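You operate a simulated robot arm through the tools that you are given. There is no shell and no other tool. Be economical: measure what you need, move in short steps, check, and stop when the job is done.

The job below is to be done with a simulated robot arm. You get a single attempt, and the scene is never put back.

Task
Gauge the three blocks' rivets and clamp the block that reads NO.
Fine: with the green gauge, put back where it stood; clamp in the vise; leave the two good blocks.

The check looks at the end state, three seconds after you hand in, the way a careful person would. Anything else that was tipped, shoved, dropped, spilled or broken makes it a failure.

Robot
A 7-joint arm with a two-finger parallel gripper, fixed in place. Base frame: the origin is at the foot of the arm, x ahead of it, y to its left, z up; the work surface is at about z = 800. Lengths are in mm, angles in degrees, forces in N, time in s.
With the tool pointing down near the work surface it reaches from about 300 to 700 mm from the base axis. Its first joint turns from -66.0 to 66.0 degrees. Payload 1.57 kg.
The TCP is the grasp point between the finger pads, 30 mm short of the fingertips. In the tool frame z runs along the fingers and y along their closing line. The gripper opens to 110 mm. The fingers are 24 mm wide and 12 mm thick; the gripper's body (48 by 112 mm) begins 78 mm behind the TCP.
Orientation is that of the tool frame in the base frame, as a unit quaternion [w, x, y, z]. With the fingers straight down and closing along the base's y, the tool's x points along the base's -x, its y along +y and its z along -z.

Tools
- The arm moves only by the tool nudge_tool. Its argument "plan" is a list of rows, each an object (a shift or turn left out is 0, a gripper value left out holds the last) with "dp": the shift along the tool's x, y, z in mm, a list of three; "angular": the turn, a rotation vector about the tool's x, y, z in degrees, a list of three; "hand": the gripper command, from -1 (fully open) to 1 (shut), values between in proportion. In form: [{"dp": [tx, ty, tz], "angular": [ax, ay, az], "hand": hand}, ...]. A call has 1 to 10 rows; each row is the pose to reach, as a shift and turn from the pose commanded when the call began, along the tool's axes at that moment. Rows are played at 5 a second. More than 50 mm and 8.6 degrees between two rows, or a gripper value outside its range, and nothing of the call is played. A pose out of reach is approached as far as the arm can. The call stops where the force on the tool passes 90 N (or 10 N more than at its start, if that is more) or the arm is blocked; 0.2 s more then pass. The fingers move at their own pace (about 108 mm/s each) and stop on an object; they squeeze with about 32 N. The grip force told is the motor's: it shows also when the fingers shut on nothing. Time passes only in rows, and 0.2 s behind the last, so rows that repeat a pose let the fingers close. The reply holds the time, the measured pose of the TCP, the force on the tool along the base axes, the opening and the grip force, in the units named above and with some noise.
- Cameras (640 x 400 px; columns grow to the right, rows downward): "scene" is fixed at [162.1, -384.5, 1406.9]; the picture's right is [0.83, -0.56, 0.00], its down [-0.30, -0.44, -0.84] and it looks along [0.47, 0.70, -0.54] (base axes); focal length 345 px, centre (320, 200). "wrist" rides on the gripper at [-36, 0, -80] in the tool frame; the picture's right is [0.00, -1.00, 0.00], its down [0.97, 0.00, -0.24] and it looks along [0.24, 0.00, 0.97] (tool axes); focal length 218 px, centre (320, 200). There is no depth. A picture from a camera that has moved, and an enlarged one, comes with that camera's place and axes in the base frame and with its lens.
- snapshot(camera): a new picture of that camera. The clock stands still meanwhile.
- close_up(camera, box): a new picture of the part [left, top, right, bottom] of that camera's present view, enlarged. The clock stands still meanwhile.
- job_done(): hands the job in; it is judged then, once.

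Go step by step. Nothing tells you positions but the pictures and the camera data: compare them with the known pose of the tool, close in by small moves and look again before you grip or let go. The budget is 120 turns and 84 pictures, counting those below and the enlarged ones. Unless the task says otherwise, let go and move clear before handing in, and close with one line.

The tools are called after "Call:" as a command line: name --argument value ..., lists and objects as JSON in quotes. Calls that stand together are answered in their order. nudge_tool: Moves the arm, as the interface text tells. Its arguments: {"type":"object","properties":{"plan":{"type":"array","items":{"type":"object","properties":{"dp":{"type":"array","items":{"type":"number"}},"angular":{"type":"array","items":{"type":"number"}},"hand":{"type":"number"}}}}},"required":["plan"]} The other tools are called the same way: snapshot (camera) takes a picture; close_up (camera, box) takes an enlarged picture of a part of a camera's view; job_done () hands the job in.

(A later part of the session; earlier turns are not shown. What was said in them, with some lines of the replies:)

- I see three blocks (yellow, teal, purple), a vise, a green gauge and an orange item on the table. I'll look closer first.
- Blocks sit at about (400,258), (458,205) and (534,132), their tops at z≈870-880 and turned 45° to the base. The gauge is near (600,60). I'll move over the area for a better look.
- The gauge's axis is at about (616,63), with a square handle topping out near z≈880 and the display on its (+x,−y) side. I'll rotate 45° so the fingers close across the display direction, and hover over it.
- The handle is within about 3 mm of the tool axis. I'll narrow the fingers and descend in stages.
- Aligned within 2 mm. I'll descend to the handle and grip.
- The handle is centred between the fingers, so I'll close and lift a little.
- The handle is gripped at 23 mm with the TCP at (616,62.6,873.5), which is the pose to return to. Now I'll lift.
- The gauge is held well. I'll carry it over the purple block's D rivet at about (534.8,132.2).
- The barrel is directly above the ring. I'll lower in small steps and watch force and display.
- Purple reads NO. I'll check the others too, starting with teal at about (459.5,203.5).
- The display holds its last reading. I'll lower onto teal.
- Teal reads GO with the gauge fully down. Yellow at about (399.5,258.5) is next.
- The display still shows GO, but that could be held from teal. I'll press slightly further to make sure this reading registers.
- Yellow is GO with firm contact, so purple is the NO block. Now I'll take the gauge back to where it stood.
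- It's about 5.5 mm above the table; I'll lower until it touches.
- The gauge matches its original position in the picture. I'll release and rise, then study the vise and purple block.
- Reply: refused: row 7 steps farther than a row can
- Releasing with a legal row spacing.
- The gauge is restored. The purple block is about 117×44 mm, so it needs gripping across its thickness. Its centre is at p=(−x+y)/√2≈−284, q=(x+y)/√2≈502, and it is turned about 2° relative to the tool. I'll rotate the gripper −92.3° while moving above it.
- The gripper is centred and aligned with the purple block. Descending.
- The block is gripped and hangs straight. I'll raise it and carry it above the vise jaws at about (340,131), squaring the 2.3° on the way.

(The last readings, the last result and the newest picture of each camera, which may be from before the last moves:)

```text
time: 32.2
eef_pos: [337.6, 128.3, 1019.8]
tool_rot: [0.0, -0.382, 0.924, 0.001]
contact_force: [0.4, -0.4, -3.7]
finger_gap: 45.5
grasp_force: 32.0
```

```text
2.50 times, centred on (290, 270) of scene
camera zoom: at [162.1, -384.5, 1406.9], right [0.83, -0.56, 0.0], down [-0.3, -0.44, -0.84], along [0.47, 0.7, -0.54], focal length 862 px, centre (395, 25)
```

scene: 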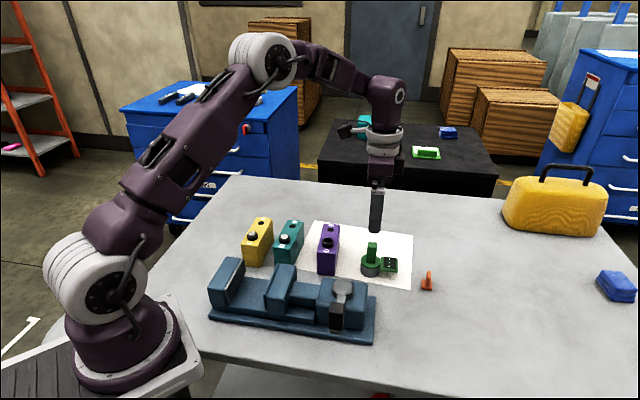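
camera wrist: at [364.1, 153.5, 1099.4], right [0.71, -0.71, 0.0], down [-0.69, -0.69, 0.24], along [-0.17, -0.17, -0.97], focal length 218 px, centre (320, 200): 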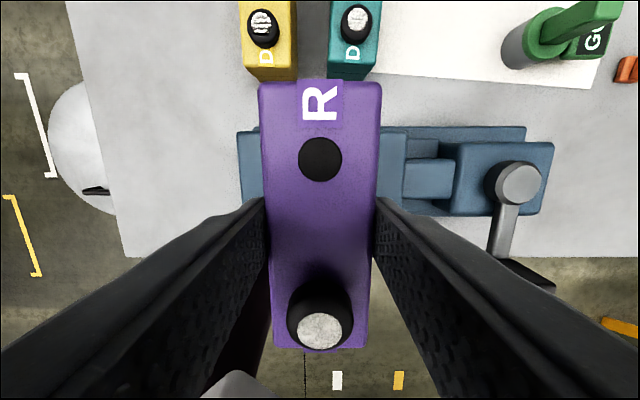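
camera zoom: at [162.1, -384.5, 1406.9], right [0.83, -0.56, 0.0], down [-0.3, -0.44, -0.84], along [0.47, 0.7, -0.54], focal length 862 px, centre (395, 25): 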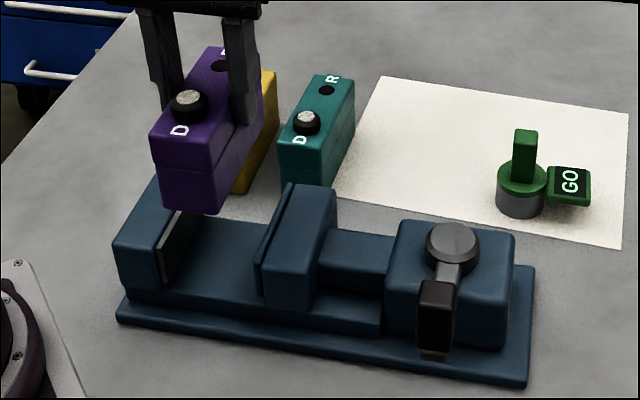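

Call:
nudge_tool --plan '[{"dp": [0, -35, 0]}, {"dp": [0, -70, 0]}, {"dp": [0, -70, 0]}]'

Call:
close_up --camera "wrist" --box '[120, 90, 320, 230]'

Call:
nudge_tool --plan '[{"dp": [0, 45, 0]}, {"dp": [0, 90, 0]}, {"dp": [0, 135, 0]}, {"dp": [0, 135, 0]}]'

Call:
close_up --camera "wrist" --box '[320, 90, 520, 230]'

```text
time: 33.0
eef_pos: [387.4, 79.8, 1022.7]
tool_rot: [-0.001, -0.382, 0.924, 0.0]
contact_force: [-0.2, -0.3, -4.0]
finger_gap: 45.8
grasp_force: 31.4
```

```text
2.86 times, centred on (220, 160) of wrist
camera zoom: at [414.3, 105.4, 1101.3], right [0.71, -0.71, 0.0], down [-0.69, -0.69, 0.24], along [-0.17, -0.17, -0.97], focal length 624 px, centre (606, 314)
```

zoom: 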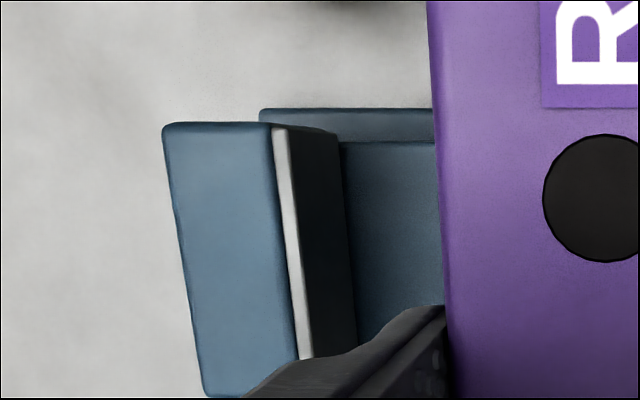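

```text
time: 34.0
eef_pos: [293.0, 176.0, 1020.5]
tool_rot: [0.0, -0.383, 0.924, 0.0]
contact_force: [0.1, -0.3, -4.3]
finger_gap: 45.7
grasp_force: 32.3
```

```text
2.86 times, centred on (420, 160) of wrist
camera zoom: at [319.4, 201.6, 1099.9], right [0.71, -0.71, 0.0], down [-0.69, -0.69, 0.24], along [-0.17, -0.17, -0.97], focal length 624 px, centre (34, 314)
```

zoom: 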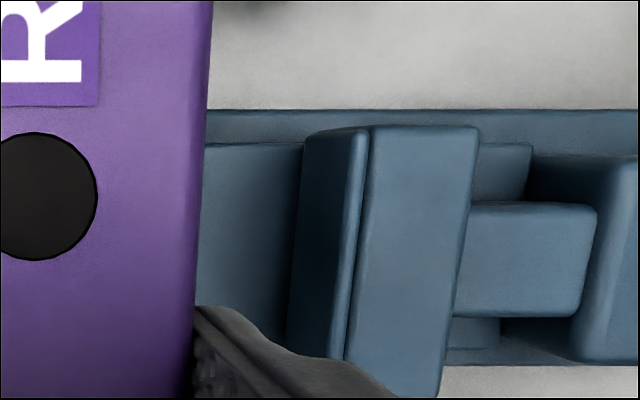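

The jaws open from p≈−189 to −113, with tops at about z 884 and the bed at about 846. I'll centre the block at p≈−150.5, q≈333 and lower to just above the bed.

Call:
nudge_tool --plan '[{"dp": [-1, -35, 0]}, {"dp": [-3, -67.5, 0]}, {"dp": [-3, -67.5, 0]}, {"dp": [-3, -67.5, 30]}, {"dp": [-3, -67.5, 60]}, {"dp": [-3, -67.5, 60]}]'

Call:
close_up --camera "scene" --box '[190, 210, 340, 330]'

Call:
snapshot --camera "wrist"

```text
time: 35.4
eef_pos: [344.0, 131.2, 961.1]
tool_rot: [-0.001, -0.382, 0.924, 0.0]
contact_force: [-0.1, 0.8, -4.1]
finger_gap: 45.7
grasp_force: 31.8
```

```text
3.33 times, centred on (265, 270) of scene
camera zoom: at [162.1, -384.5, 1406.9], right [0.83, -0.56, 0.0], down [-0.3, -0.44, -0.84], along [0.47, 0.7, -0.54], focal length 1150 px, centre (503, -33)
```

zoom: 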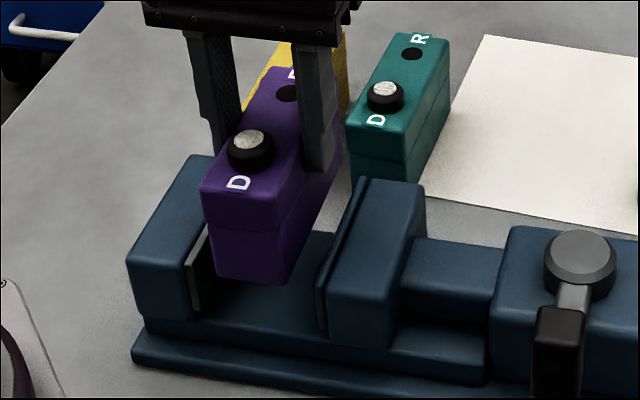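

```text
35 pictures are left
camera wrist: at [370.1, 156.1, 1040.3], right [0.71, -0.71, 0.0], down [-0.69, -0.69, 0.24], along [-0.17, -0.17, -0.97], focal length 218 px, centre (320, 200)
```

wrist: 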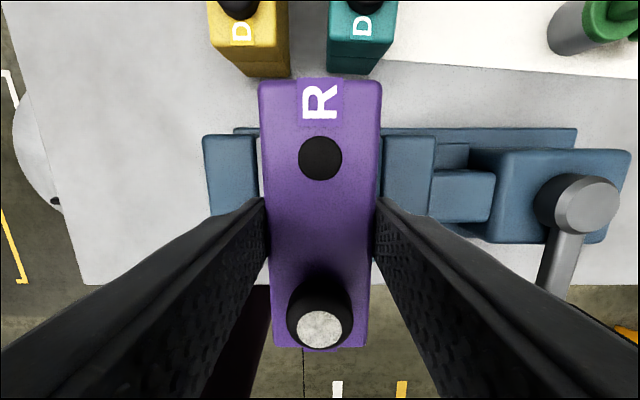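

The block is lined up between the jaws, so I'll lower further.

Call:
nudge_tool --plan '[{"dp": [0, 0, 10]}, {"dp": [0, 0, 20]}, {"dp": [0, 0, 28]}, {"dp": [0, 0, 28]}]'

Call:
close_up --camera "scene" --box '[190, 210, 340, 330]'

```text
time: 36.4
eef_pos: [343.9, 130.6, 933.7]
tool_rot: [0.0, -0.382, 0.924, 0.0]
contact_force: [0.7, 0.1, -4.4]
finger_gap: 46.0
grasp_force: 31.7
```

```text
3.33 times, centred on (265, 270) of scene
camera zoom: at [162.1, -384.5, 1406.9], right [0.83, -0.56, 0.0], down [-0.3, -0.44, -0.84], along [0.47, 0.7, -0.54], focal length 1150 px, centre (503, -33)
```

zoom: 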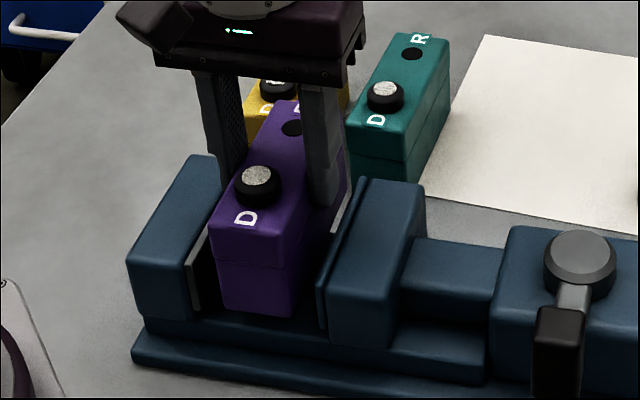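

Call:
nudge_tool --plan '[{"dp": [0, 0, 3]}, {"dp": [0, 0, 6]}, {"dp": [0, 0, 9]}, {"dp": [0, 0, 9]}]'

```text
time: 37.4
eef_pos: [343.9, 131.0, 925.1]
tool_rot: [0.0, -0.382, 0.924, 0.0]
contact_force: [-0.2, 0.0, -4.3]
finger_gap: 45.6
grasp_force: 32.2
```

Call:
nudge_tool --plan '[{"dp": [0, 0, 2]}, {"dp": [0, 0, 3]}, {"dp": [0, 0, 4]}, {"dp": [0, 0, 4]}]'

Call:
close_up --camera "scene" --box '[190, 210, 340, 330]'

```text
time: 38.4
eef_pos: [343.7, 131.0, 919.2]
tool_rot: [0.001, -0.383, 0.924, 0.001]
contact_force: [0.3, -0.5, -4.6]
finger_gap: 45.8
grasp_force: 32.7
```

```text
3.33 times, centred on (265, 270) of scene
camera zoom: at [162.1, -384.5, 1406.9], right [0.83, -0.56, 0.0], down [-0.3, -0.44, -0.84], along [0.47, 0.7, -0.54], focal length 1150 px, centre (503, -33)
```

zoom: 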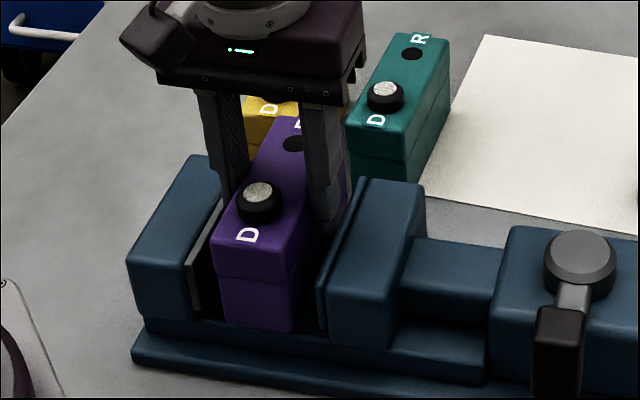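

Call:
nudge_tool --plan '[{"dp": [0, 0, 1.5]}, {"dp": [0, 0, 3]}, {"dp": [0, 0, 4]}, {"dp": [0, 0, 4]}]'

Call:
snapshot --camera "wrist"

```text
time: 39.4
eef_pos: [344.1, 131.5, 916.3]
tool_rot: [0.001, -0.383, 0.924, 0.0]
contact_force: [0.5, 0.3, -3.8]
finger_gap: 46.0
grasp_force: 32.1
```

```text
32 pictures are left
camera wrist: at [370.2, 156.1, 995.4], right [0.71, -0.71, 0.0], down [-0.69, -0.69, 0.24], along [-0.17, -0.17, -0.97], focal length 218 px, centre (320, 200)
```

wrist: 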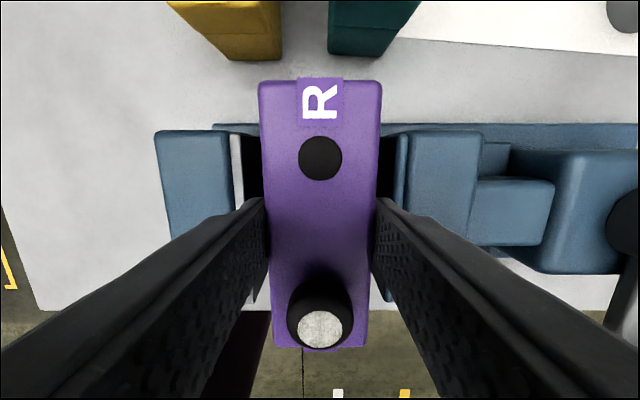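

Jaw faces look symmetric about the block. I'll continue down to the bed.

Call:
nudge_tool --plan '[{"dp": [0, -0.5, 1.5]}, {"dp": [0, -0.5, 3]}, {"dp": [0, -0.5, 4]}, {"dp": [0, -0.5, 4]}]'

```text
time: 40.4
eef_pos: [344.4, 130.2, 912.2]
tool_rot: [0.0, -0.383, 0.924, 0.0]
contact_force: [0.2, -0.6, -3.2]
finger_gap: 45.6
grasp_force: 32.3
```

Call:
nudge_tool --plan '[{"dp": [0, 0, 1.5]}, {"dp": [0, 0, 3]}, {"dp": [0, 0, 4]}, {"dp": [0, 0, 4]}]'

Call:
close_up --camera "scene" --box '[190, 230, 290, 330]'

```text
time: 41.4
eef_pos: [344.3, 129.3, 909.2]
tool_rot: [0.001, -0.383, 0.924, 0.0]
contact_force: [-2.0, 0.5, 33.4]
finger_gap: 45.6
grasp_force: 32.0
```

```text
4.00 times, centred on (240, 280) of scene
camera zoom: at [161.7, -384.6, 1406.9], right [0.83, -0.56, 0.0], down [-0.3, -0.44, -0.84], along [0.47, 0.7, -0.54], focal length 1380 px, centre (640, -120)
```

zoom: 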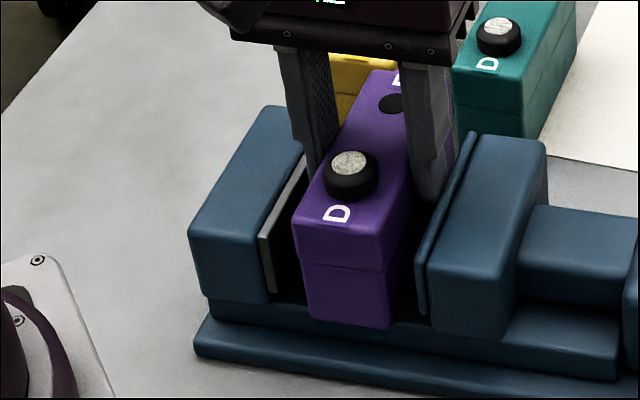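

The block is seated on the bed. I'll ease off 2 mm, open only slightly so the fingers clear the jaws, and rise.

Call:
nudge_tool --plan '[{"dp": [0, 0, -2]}, {"dp": [0, 0, -2], "hand": 0.02}, {"dp": [0, 0, -2], "hand": 0.02}, {"dp": [0, 0, -2], "hand": 0.02}]'

Call:
nudge_tool --plan '[{"dp": [0, 0, -15]}, {"dp": [0, 0, -50]}, {"dp": [0, 0, -95]}, {"dp": [0, 0, -140]}, {"dp": [0, 0, -180]}, {"dp": [0, 0, -180]}]'

Call:
close_up --camera "scene" --box '[190, 210, 390, 350]'

Call:
snapshot --camera "wrist"

```text
time: 42.4
eef_pos: [345.3, 131.2, 909.6]
tool_rot: [-0.001, -0.383, 0.924, 0.0]
contact_force: [-5.9, 0.4, -2.0]
finger_gap: 50.4
grasp_force: 0.2
```

```text
time: 43.8
eef_pos: [345.1, 131.5, 1091.6]
tool_rot: [0.0, -0.382, 0.924, -0.001]
contact_force: [-0.1, -0.1, -0.5]
finger_gap: 54.1
grasp_force: 0.0
```

```text
2.86 times, centred on (290, 280) of scene
camera zoom: at [162.1, -384.5, 1406.9], right [0.83, -0.56, 0.0], down [-0.3, -0.44, -0.84], along [0.47, 0.7, -0.54], focal length 985 px, centre (406, -29)
```

zoom: 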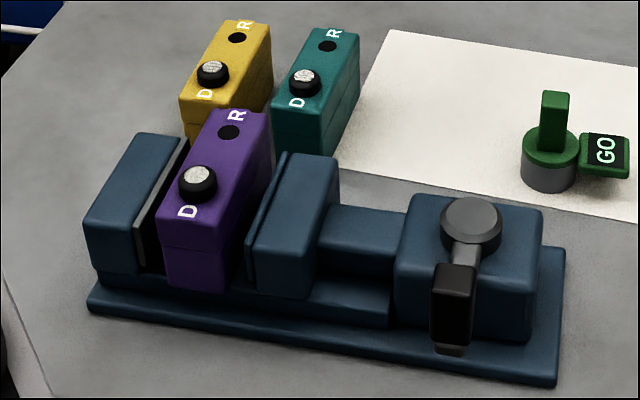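

```text
29 pictures are left
camera wrist: at [371.4, 155.8, 1170.7], right [0.71, -0.71, 0.0], down [-0.69, -0.69, 0.24], along [-0.17, -0.17, -0.97], focal length 218 px, centre (320, 200)
```

wrist: 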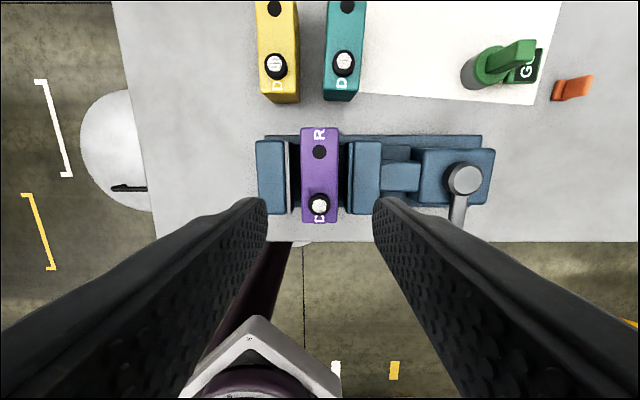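

The block stands in the vise. Next is the lever, with its grip near (394,−90); I'll move over it and look.

Call:
nudge_tool --plan '[{"dp": [24, -38, 0], "hand": -0.2}, {"dp": [48, -76, 0]}, {"dp": [72, -114, 0]}, {"dp": [96, -152, 10]}, {"dp": [120, -190, 30]}, {"dp": [120, -190, 50]}, {"dp": [120, -190, 50]}]'

Call:
snapshot --camera "wrist"

Call:
close_up --camera "scene" --box '[290, 250, 410, 350]'

```text
time: 45.4
eef_pos: [393.0, -87.5, 1041.0]
tool_rot: [0.0, -0.382, 0.924, 0.001]
contact_force: [-0.7, -0.4, 0.6]
finger_gap: 66.2
grasp_force: 0.0
```

```text
28 pictures are left
camera wrist: at [420.0, -62.4, 1119.6], right [0.71, -0.71, 0.0], down [-0.69, -0.69, 0.24], along [-0.17, -0.17, -0.97], focal length 218 px, centre (320, 200)
```

wrist: 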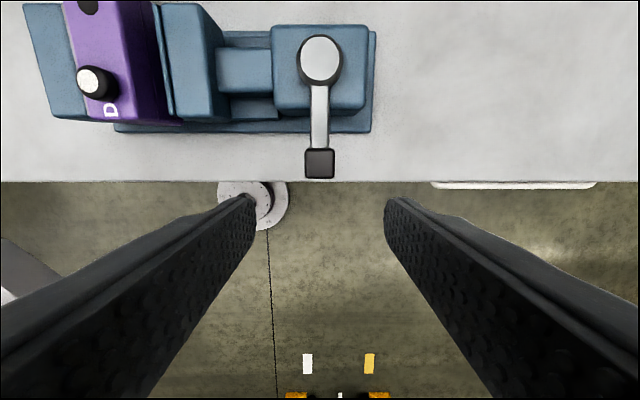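

```text
4.00 times, centred on (350, 300) of scene
camera zoom: at [162.1, -384.5, 1406.9], right [0.83, -0.56, 0.0], down [-0.3, -0.44, -0.84], along [0.47, 0.7, -0.54], focal length 1380 px, centre (200, -200)
```

zoom: 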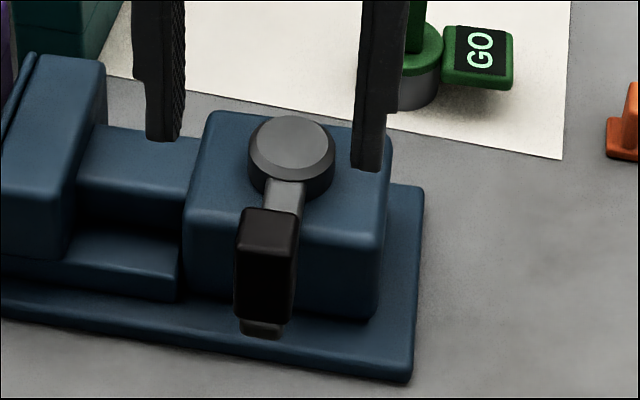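

The knob is an upright grip of about 26 mm at p≈−341, q≈239, with its top at about 937, and the pivot is about 91 mm away. I'll move above the knob and check.

Call:
nudge_tool --plan '[{"dp": [-23, -1.5, 0]}, {"dp": [-23, -1.5, 30]}, {"dp": [-23, -1.5, 62]}, {"dp": [-23, -1.5, 62]}]'

Call:
snapshot --camera "wrist"

Call:
close_up --camera "scene" --box '[290, 220, 410, 340]'

```text
time: 46.4
eef_pos: [411.7, -73.5, 978.4]
tool_rot: [0.0, -0.383, 0.924, 0.0]
contact_force: [0.3, -1.1, 0.0]
finger_gap: 65.9
grasp_force: 0.1
```

```text
26 pictures are left
camera wrist: at [438.5, -48.2, 1057.7], right [0.71, -0.71, 0.0], down [-0.69, -0.69, 0.24], along [-0.17, -0.17, -0.97], focal length 218 px, centre (320, 200)
```

wrist: 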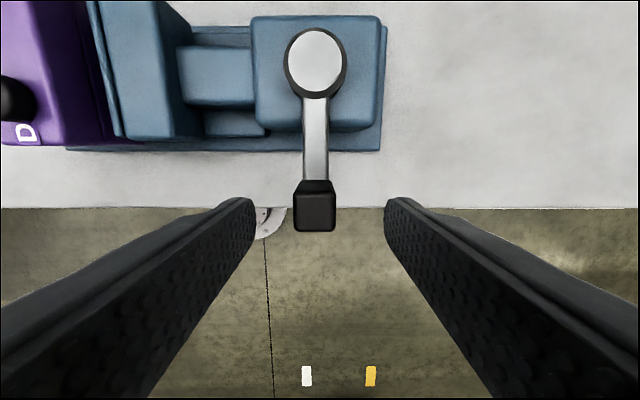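

```text
3.33 times, centred on (350, 280) of scene
camera zoom: at [162.1, -384.5, 1406.9], right [0.83, -0.56, 0.0], down [-0.3, -0.44, -0.84], along [0.47, 0.7, -0.54], focal length 1150 px, centre (220, -67)
```

zoom: 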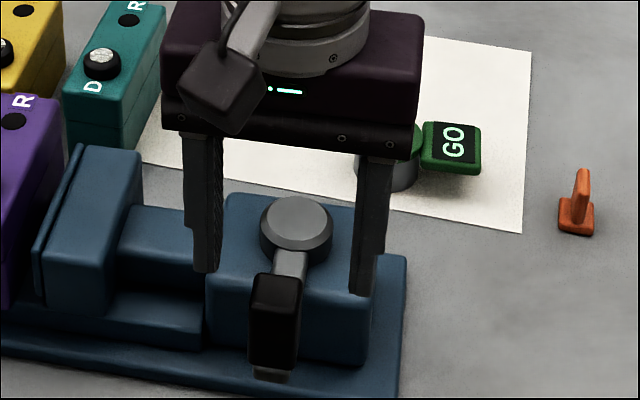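

Call:
nudge_tool --plan '[{"dp": [0, 2.5, 20]}, {"dp": [0, 2.5, 40]}, {"dp": [0, 2.5, 50]}, {"dp": [0, 2.5, 50]}]'

Call:
snapshot --camera "wrist"

Call:
close_up --camera "scene" --box '[290, 220, 410, 340]'

```text
time: 47.4
eef_pos: [410.0, -71.2, 927.3]
tool_rot: [0.0, -0.383, 0.924, 0.0]
contact_force: [-0.1, 0.1, -0.5]
finger_gap: 66.0
grasp_force: 0.0
```

```text
24 pictures are left
camera wrist: at [436.6, -46.6, 1007.4], right [0.71, -0.71, 0.0], down [-0.69, -0.69, 0.24], along [-0.17, -0.17, -0.97], focal length 218 px, centre (320, 200)
```

wrist: 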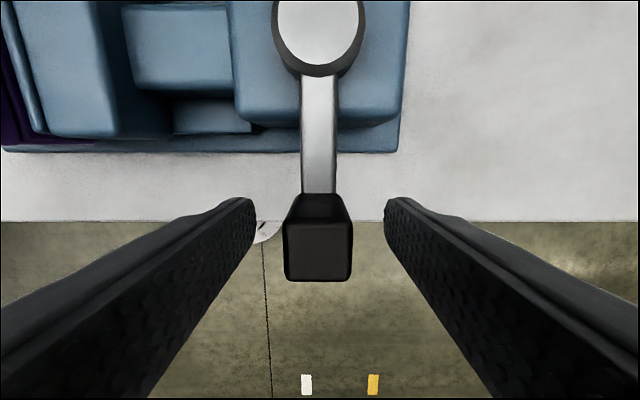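

```text
3.33 times, centred on (350, 280) of scene
camera zoom: at [162.1, -384.5, 1406.9], right [0.83, -0.56, 0.0], down [-0.3, -0.44, -0.84], along [0.47, 0.7, -0.54], focal length 1150 px, centre (220, -67)
```

zoom: 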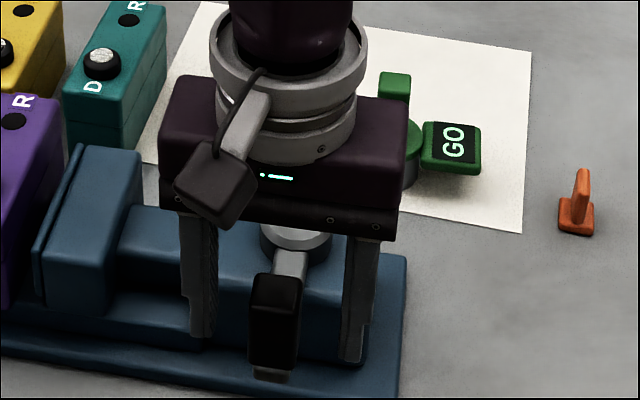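

The fingers straddle the knob. I'll close, then try a small clockwise turn along the arc.

Call:
nudge_tool --plan '[{"hand": 1}, {"hand": 1}, {"hand": 1}]'

Call:
nudge_tool --plan '[{"dp": [-0.1, 4.8, 0], "angular": [0, 0, 3]}, {"dp": [-0.5, 9.5, 0], "angular": [0, 0, 6]}, {"dp": [-1.1, 14.2, 0], "angular": [0, 0, 9]}, {"dp": [-1.1, 14.2, 0], "angular": [0, 0, 9]}]'

Call:
close_up --camera "scene" --box '[190, 210, 390, 350]'

```text
time: 48.2
eef_pos: [409.9, -71.4, 928.5]
tool_rot: [0.0, -0.383, 0.924, 0.0]
contact_force: [-3.4, 3.0, -3.3]
finger_gap: 25.8
grasp_force: 36.9
```

```text
time: 49.1
eef_pos: [411.2, -67.4, 931.3]
tool_rot: [0.013, -0.307, 0.952, -0.009]
contact_force: [29.0, -46.8, -17.9]
finger_gap: 29.2
grasp_force: 39.2
stopped in row 4: the force on the tool passed its limit (the readings are from after the stop); the commanded pose is now the measured one
```

```text
2.86 times, centred on (290, 280) of scene
camera zoom: at [163.1, -385.8, 1406.4], right [0.83, -0.56, 0.0], down [-0.3, -0.44, -0.84], along [0.47, 0.7, -0.54], focal length 985 px, centre (406, -29)
```

zoom: 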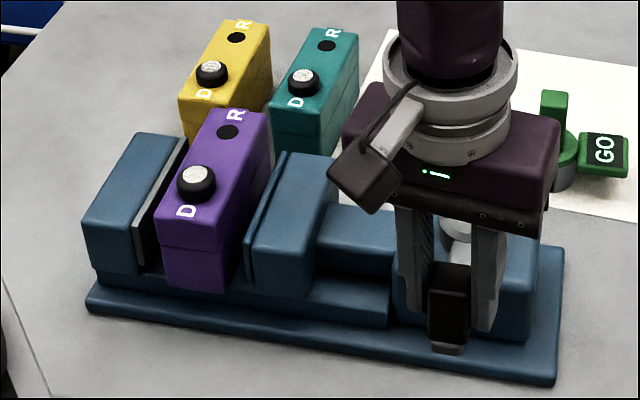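

Clockwise is blocked because the lever sits on its stop. I'll relax back to the starting pose and try the other way.

Call:
nudge_tool --plan '[{"dp": [1.5, -1.2, 1.4], "angular": [0, 0, -4.5]}, {"dp": [3.2, -2.4, 2.8], "angular": [0, 0, -9.2]}, {"dp": [3.2, -2.4, 2.8], "angular": [0, 0, -9.2]}]'

Call:
snapshot --camera "wrist"

```text
time: 49.9
eef_pos: [411.0, -71.6, 926.8]
tool_rot: [0.015, -0.384, 0.923, -0.009]
contact_force: [34.5, -28.3, 33.9]
finger_gap: 26.7
grasp_force: 38.0
```

```text
21 pictures are left
camera wrist: at [433.8, -44.0, 1006.9], right [0.71, -0.71, 0.03], down [-0.69, -0.69, 0.22], along [-0.14, -0.18, -0.97], focal length 218 px, centre (320, 200)
```

wrist: 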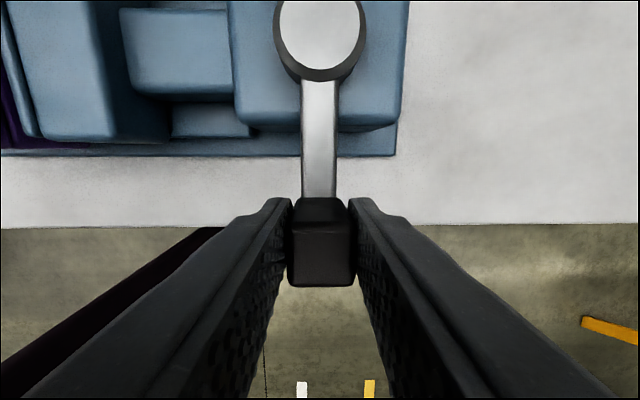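

The tool is slightly tilted and strained. I'll open, level it, and re-grip.

Call:
nudge_tool --plan '[{"hand": 0.3}, {"dp": [0, 0, -1], "angular": [-1.6, 1.2, 0.15], "hand": 0.3}, {"dp": [0, 0, -1], "angular": [-1.6, 1.2, 0.15], "hand": 0.3}]'

Call:
nudge_tool --plan '[{"hand": 1}, {"hand": 1}, {"hand": 1}]'

```text
time: 50.7
eef_pos: [404.2, -66.7, 927.7]
tool_rot: [-0.007, -0.382, 0.924, 0.002]
contact_force: [0.0, -0.5, 0.1]
finger_gap: 38.5
grasp_force: 0.1
```

```text
time: 51.5
eef_pos: [409.6, -71.7, 926.6]
tool_rot: [-0.004, -0.38, 0.925, 0.0]
contact_force: [31.9, -50.3, -10.7]
finger_gap: 26.0
grasp_force: 37.0
```

The commanded pose was off by about 7 mm; I'll correct that and start turning counter-clockwise.

Call:
nudge_tool --plan '[{"dp": [0, -7, 0], "angular": [0.5, -0.6, 0]}, {"dp": [0, -7, 0], "angular": [0.5, -0.6, 0]}]'

Call:
nudge_tool --plan '[{"dp": [-0.1, -4.8, 0], "angular": [0, 0, -3]}, {"dp": [-0.5, -9.5, 0], "angular": [0, 0, -6]}, {"dp": [-1.1, -14.2, 0], "angular": [0, 0, -9]}, {"dp": [-1.1, -14.2, 0], "angular": [0, 0, -9]}]'

Call:
close_up --camera "scene" --box '[190, 210, 390, 350]'

```text
time: 52.1
eef_pos: [409.6, -72.6, 927.1]
tool_rot: [-0.002, -0.385, 0.923, 0.002]
contact_force: [-4.9, 0.3, 30.4]
finger_gap: 26.0
grasp_force: 36.9
```

```text
time: 53.1
eef_pos: [421.6, -82.1, 926.6]
tool_rot: [0.0, -0.455, 0.891, 0.001]
contact_force: [-12.4, 10.1, 17.9]
finger_gap: 26.0
grasp_force: 37.5
```

```text
2.86 times, centred on (290, 280) of scene
camera zoom: at [161.5, -384.2, 1407.0], right [0.83, -0.56, 0.0], down [-0.3, -0.44, -0.84], along [0.48, 0.7, -0.54], focal length 985 px, centre (406, -29)
```

zoom: 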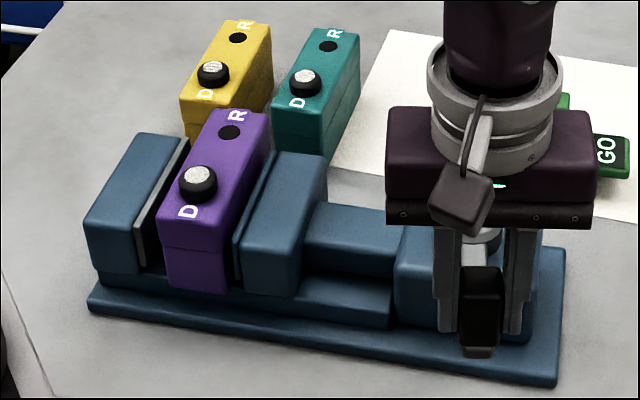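

Counter-clockwise turns freely and the jaw advances about 4 mm per 9°. Continuing along the arc.

Call:
nudge_tool --plan '[{"dp": [-0.35, -7.9, -0.5], "angular": [0, 0, -5]}, {"dp": [-1.4, -15.8, -1], "angular": [0, 0, -10]}, {"dp": [-3.1, -23.6, -1], "angular": [0, 0, -15]}, {"dp": [-5.5, -31.1, -1], "angular": [0, 0, -20]}, {"dp": [-8.5, -38.5, -1], "angular": [0, 0, -25]}, {"dp": [-12.2, -45.5, -1], "angular": [0, 0, -30]}, {"dp": [-12.2, -45.5, -1], "angular": [0, 0, -30]}]'

Call:
close_up --camera "scene" --box '[190, 210, 390, 350]'

```text
time: 54.7
eef_pos: [465.5, -99.4, 928.9]
tool_rot: [-0.002, -0.67, 0.743, 0.0]
contact_force: [-8.0, 24.2, -11.4]
finger_gap: 26.2
grasp_force: 36.7
```

```text
2.86 times, centred on (290, 280) of scene
camera zoom: at [162.0, -383.9, 1407.1], right [0.83, -0.56, 0.0], down [-0.3, -0.44, -0.84], along [0.47, 0.7, -0.54], focal length 985 px, centre (406, -29)
```

zoom: 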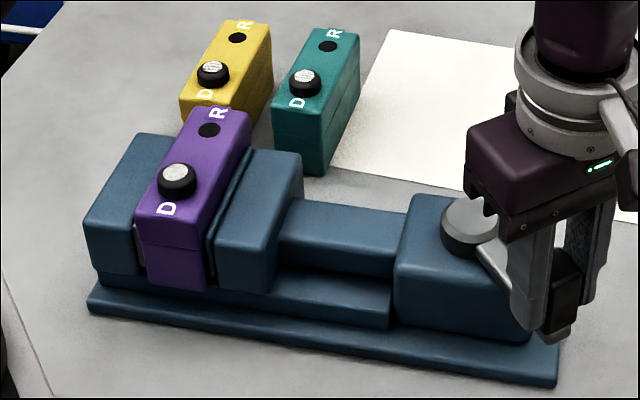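

The jaw has met the block and is carrying it to the fixed jaw. I'll continue in smaller steps, easing the radius inward by 2 mm.

Call:
nudge_tool --plan '[{"dp": [-2.2, -6.2, 0.5], "angular": [0, 0, -4]}, {"dp": [-2.9, -12.4, 1], "angular": [0, 0, -8]}, {"dp": [-3.9, -18.5, 1], "angular": [0, 0, -12]}, {"dp": [-5.4, -24.5, 1], "angular": [0, 0, -16]}, {"dp": [-5.4, -24.5, 1], "angular": [0, 0, -16]}]'

Call:
close_up --camera "scene" --box '[190, 210, 390, 350]'

```text
time: 55.9
eef_pos: [492.2, -98.8, 928.3]
tool_rot: [0.0, 0.766, -0.643, 0.001]
contact_force: [-10.4, -3.0, 31.9]
finger_gap: 26.5
grasp_force: 37.4
```

```text
2.86 times, centred on (290, 280) of scene
camera zoom: at [161.3, -384.5, 1407.0], right [0.83, -0.56, 0.0], down [-0.3, -0.44, -0.84], along [0.48, 0.7, -0.54], focal length 985 px, centre (406, -29)
```

zoom: 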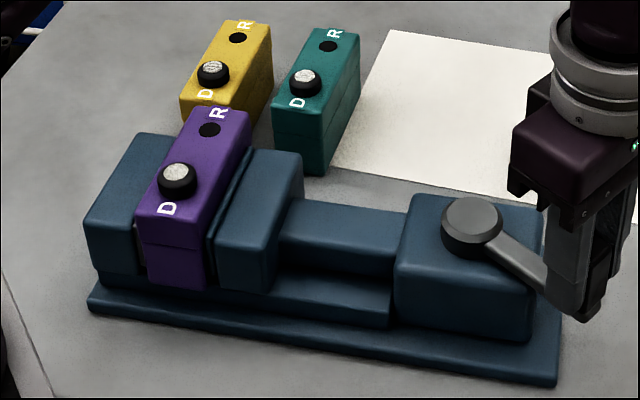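

Call:
close_up --camera "scene" --box '[210, 230, 300, 310]'

Call:
close_up --camera "scene" --box '[310, 200, 420, 340]'

```text
5.00 times, centred on (255, 270) of scene
camera zoom: at [161.3, -384.5, 1407.0], right [0.83, -0.56, 0.0], down [-0.3, -0.44, -0.84], along [0.48, 0.7, -0.54], focal length 1724 px, centre (645, -150)
```

zoom: 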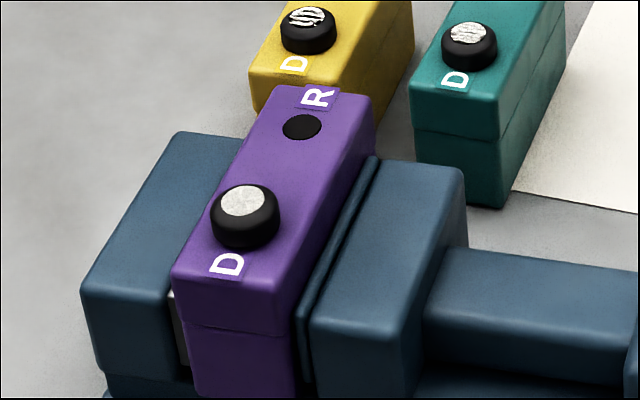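

```text
2.86 times, centred on (365, 270) of scene
camera zoom: at [161.3, -384.5, 1407.0], right [0.83, -0.56, 0.0], down [-0.3, -0.44, -0.84], along [0.48, 0.7, -0.54], focal length 985 px, centre (191, 0)
```

zoom: 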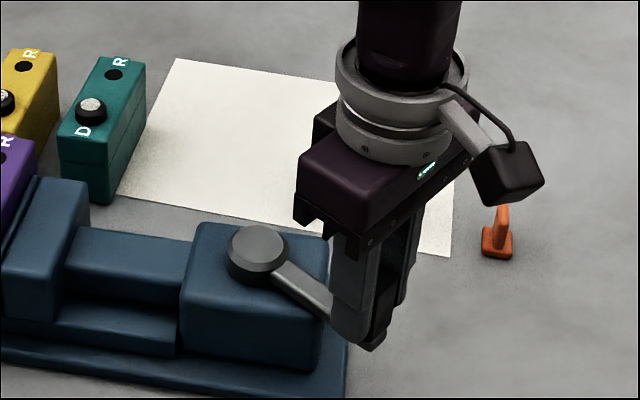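

The jaw seems to have closed on the block (about 33 mm of travel) and the lever still turns easily. I'll continue toward the end of its stroke.

Call:
nudge_tool --plan '[{"dp": [-0.2, -6.2, -1], "angular": [0, 0, -4]}, {"dp": [-0.9, -12.4, -2], "angular": [0, 0, -8]}, {"dp": [-1.9, -18.5, -2], "angular": [0, 0, -12]}, {"dp": [-3.4, -24.5, -2], "angular": [0, 0, -16]}, {"dp": [-3.4, -24.5, -2], "angular": [0, 0, -16]}]'

Call:
close_up --camera "scene" --box '[190, 210, 390, 350]'

```text
time: 57.1
eef_pos: [514.4, -89.3, 929.7]
tool_rot: [0.0, 0.848, -0.53, -0.002]
contact_force: [3.5, -20.8, -24.3]
finger_gap: 26.0
grasp_force: 37.1
```

```text
2.86 times, centred on (290, 280) of scene
camera zoom: at [162.5, -385.1, 1406.6], right [0.83, -0.56, 0.0], down [-0.3, -0.44, -0.84], along [0.47, 0.7, -0.54], focal length 985 px, centre (406, -29)
```

zoom: 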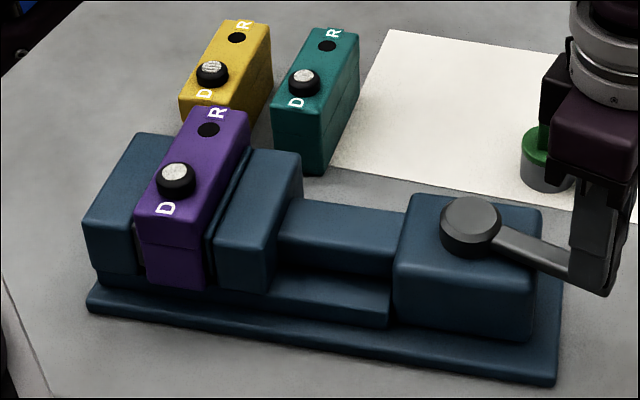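

Call:
nudge_tool --plan '[{"dp": [1.3, -6.2, 0.7], "angular": [0, 0, -4]}, {"dp": [0.6, -12.4, 1], "angular": [0, 0, -8]}, {"dp": [-0.4, -18.5, 1], "angular": [0, 0, -12]}, {"dp": [-1.9, -24.5, 1], "angular": [0, 0, -16]}, {"dp": [-3.9, -30.4, 1], "angular": [0, 0, -20]}, {"dp": [-3.9, -30.4, 1], "angular": [0, 0, -20]}]'

Call:
close_up --camera "scene" --box '[190, 200, 430, 350]'

```text
time: 58.5
eef_pos: [528.9, -80.6, 927.1]
tool_rot: [0.012, 0.926, -0.378, -0.013]
contact_force: [-79.6, -38.1, 15.3]
finger_gap: 33.7
grasp_force: 41.4
```

```text
2.67 times, centred on (310, 275) of scene
camera zoom: at [159.7, -385.5, 1406.9], right [0.83, -0.56, 0.0], down [-0.3, -0.44, -0.85], along [0.48, 0.7, -0.53], focal length 920 px, centre (347, 0)
```

zoom: 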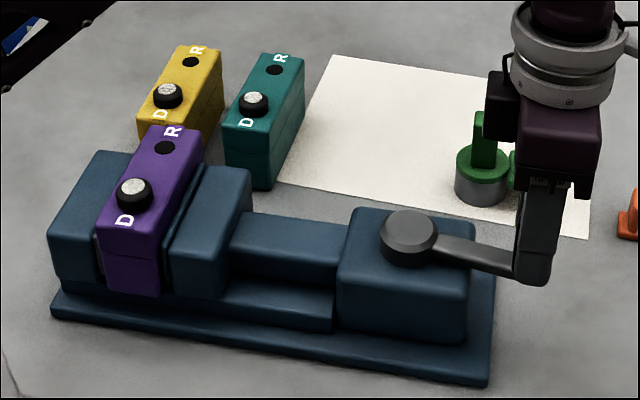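

The lever has hit its firm end at about 80° with 88 N of resistance. I'll relax the strain without turning it back, then check.

Call:
nudge_tool --plan '[{"dp": [0, 5, 0], "angular": [0, 0, 4]}, {"dp": [-1, 10, 0], "angular": [0, 0, 8]}, {"dp": [-1, 10, 0], "angular": [0, 0, 8]}]'

Call:
snapshot --camera "wrist"

```text
time: 59.3
eef_pos: [528.4, -83.4, 928.0]
tool_rot: [0.006, 0.897, -0.441, -0.004]
contact_force: [-35.8, -33.8, -22.2]
finger_gap: 27.2
grasp_force: 37.4
```

```text
13 pictures are left
camera wrist: at [507.8, -54.7, 1006.6], right [0.79, 0.61, -0.01], down [0.6, -0.77, 0.24], along [0.13, -0.2, -0.97], focal length 218 px, centre (320, 200)
```

wrist: 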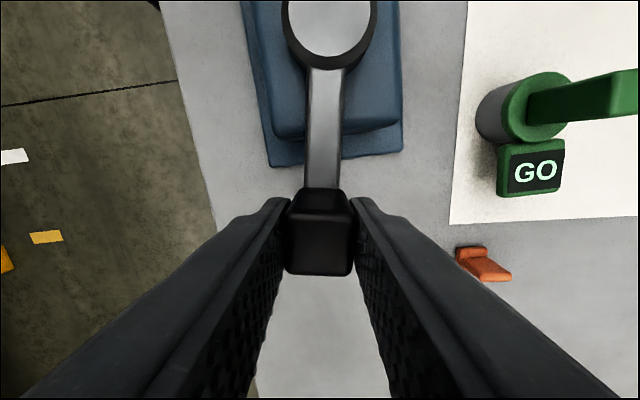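

Call:
nudge_tool --plan '[{"dp": [0, 3, -1]}, {"dp": [0, 5.5, -2]}, {"dp": [0, 5.5, -2]}]'

Call:
nudge_tool --plan '[{"hand": 0.2}, {"hand": 0.2}, {"hand": -0.1}, {"hand": -0.1}]'

Call:
snapshot --camera "wrist"

```text
time: 60.1
eef_pos: [527.9, -82.6, 930.9]
tool_rot: [0.001, 0.898, -0.44, -0.001]
contact_force: [-11.9, -19.5, -29.5]
finger_gap: 27.0
grasp_force: 37.9
```

```text
time: 61.1
eef_pos: [527.0, -82.0, 930.5]
tool_rot: [0.001, 0.899, -0.438, -0.001]
contact_force: [0.7, 0.2, 0.2]
finger_gap: 60.6
grasp_force: 0.0
```

```text
12 pictures are left
camera wrist: at [506.2, -54.1, 1009.6], right [0.79, 0.62, 0.0], down [0.6, -0.77, 0.24], along [0.15, -0.19, -0.97], focal length 218 px, centre (320, 200)
```

wrist: 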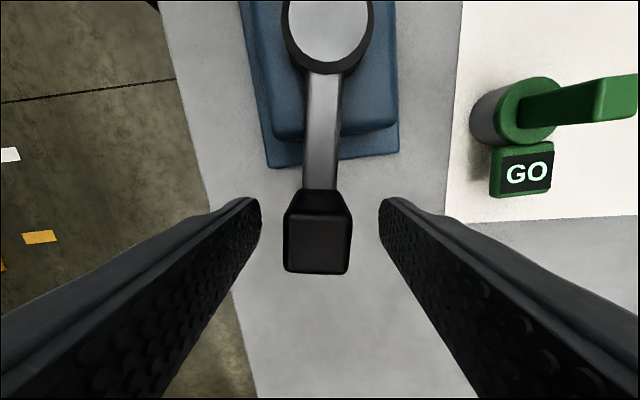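

The lever stays put after release. I'll rise clear and inspect everything.

Call:
nudge_tool --plan '[{"dp": [0, 0, -40]}, {"dp": [0, 0, -85]}, {"dp": [0, 0, -130]}, {"dp": [0, 0, -170]}, {"dp": [0, 0, -210]}, {"dp": [0, 0, -210]}]'

Call:
snapshot --camera "scene"

Call:
close_up --camera "scene" --box '[190, 210, 390, 350]'

Call:
snapshot --camera "wrist"

```text
time: 62.5
eef_pos: [526.6, -83.3, 1142.6]
tool_rot: [-0.001, 0.899, -0.439, 0.0]
contact_force: [0.3, 0.4, 0.8]
finger_gap: 60.2
grasp_force: 0.0
```

```text
11 pictures are left
```

scene: 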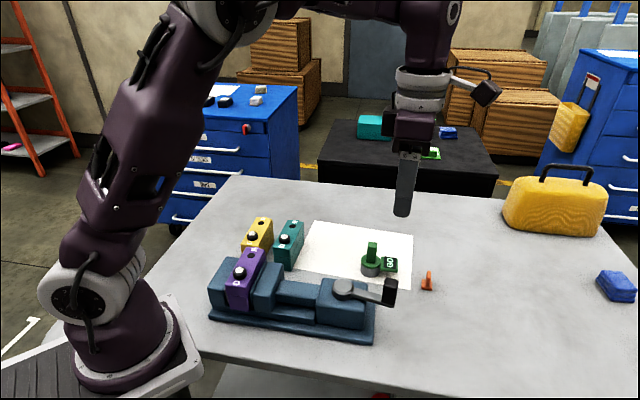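

```text
2.86 times, centred on (290, 280) of scene
camera zoom: at [162.1, -384.5, 1406.9], right [0.83, -0.56, 0.0], down [-0.3, -0.44, -0.84], along [0.47, 0.7, -0.54], focal length 985 px, centre (406, -29)
```

zoom: 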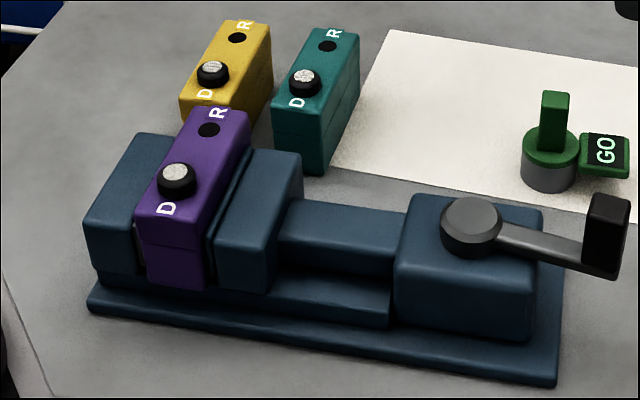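

```text
9 pictures are left
camera wrist: at [504.6, -54.9, 1221.2], right [0.79, 0.62, 0.0], down [0.6, -0.77, 0.24], along [0.15, -0.19, -0.97], focal length 218 px, centre (320, 200)
```

wrist: 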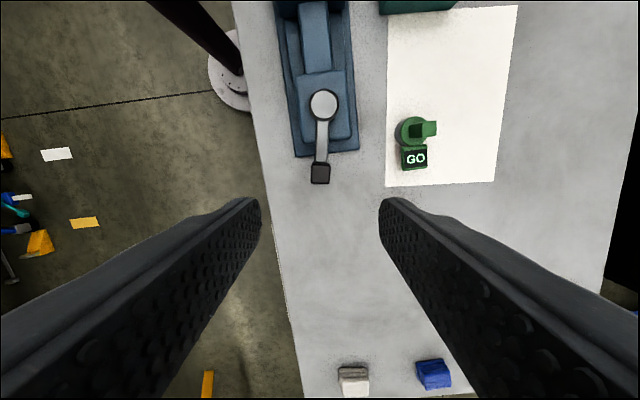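

The gauge and the good blocks look undisturbed. I'll get a top view over the vise to confirm the block touches both jaws.

Call:
nudge_tool --plan '[{"dp": [-45, 2, 0]}, {"dp": [-90, 4, 0]}, {"dp": [-135, 6, 0]}, {"dp": [-180, 8, 0]}, {"dp": [-225, 10, 0]}, {"dp": [-245, 11, 0]}, {"dp": [-245, 11, 0]}]'

Call:
snapshot --camera "wrist"

```text
time: 64.1
eef_pos: [368.7, 104.5, 1142.1]
tool_rot: [0.0, 0.899, -0.438, 0.001]
contact_force: [0.2, -0.2, 0.5]
finger_gap: 60.4
grasp_force: 0.1
```

```text
8 pictures are left
camera wrist: at [346.8, 132.0, 1220.7], right [0.79, 0.61, 0.0], down [0.6, -0.77, 0.24], along [0.15, -0.19, -0.97], focal length 218 px, centre (320, 200)
```

wrist: 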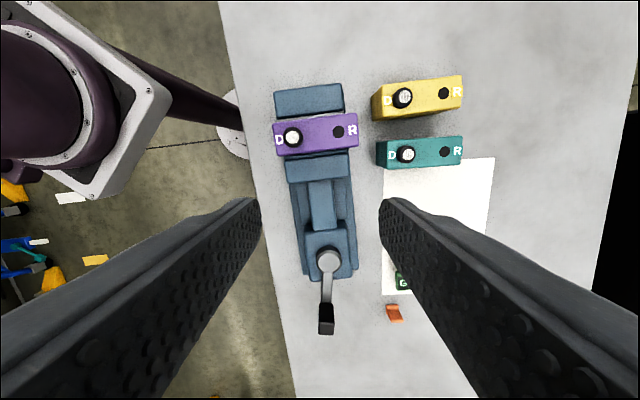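

Call:
close_up --camera "wrist" --box '[260, 70, 370, 190]'

```text
3.33 times, centred on (315, 130) of wrist
camera zoom: at [346.8, 132.0, 1220.7], right [0.79, 0.61, 0.0], down [0.6, -0.77, 0.24], along [0.15, -0.19, -0.97], focal length 728 px, centre (337, 433)
```

zoom: 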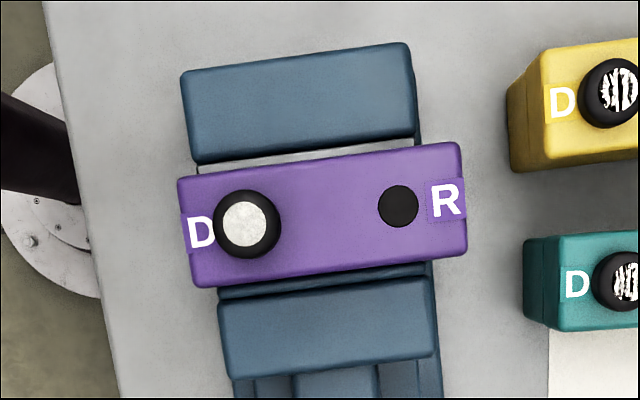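

The purple block is square and snug between both jaw plates, the gauge is back in place, the good blocks are untouched and the arm is clear. I'm handing in.

Call:
job_done

```text
The job is handed in.
```

The purple block read NO and is now clamped in the vise. Teal and yellow read GO and were left where they stood, and the green gauge is back in its original spot.
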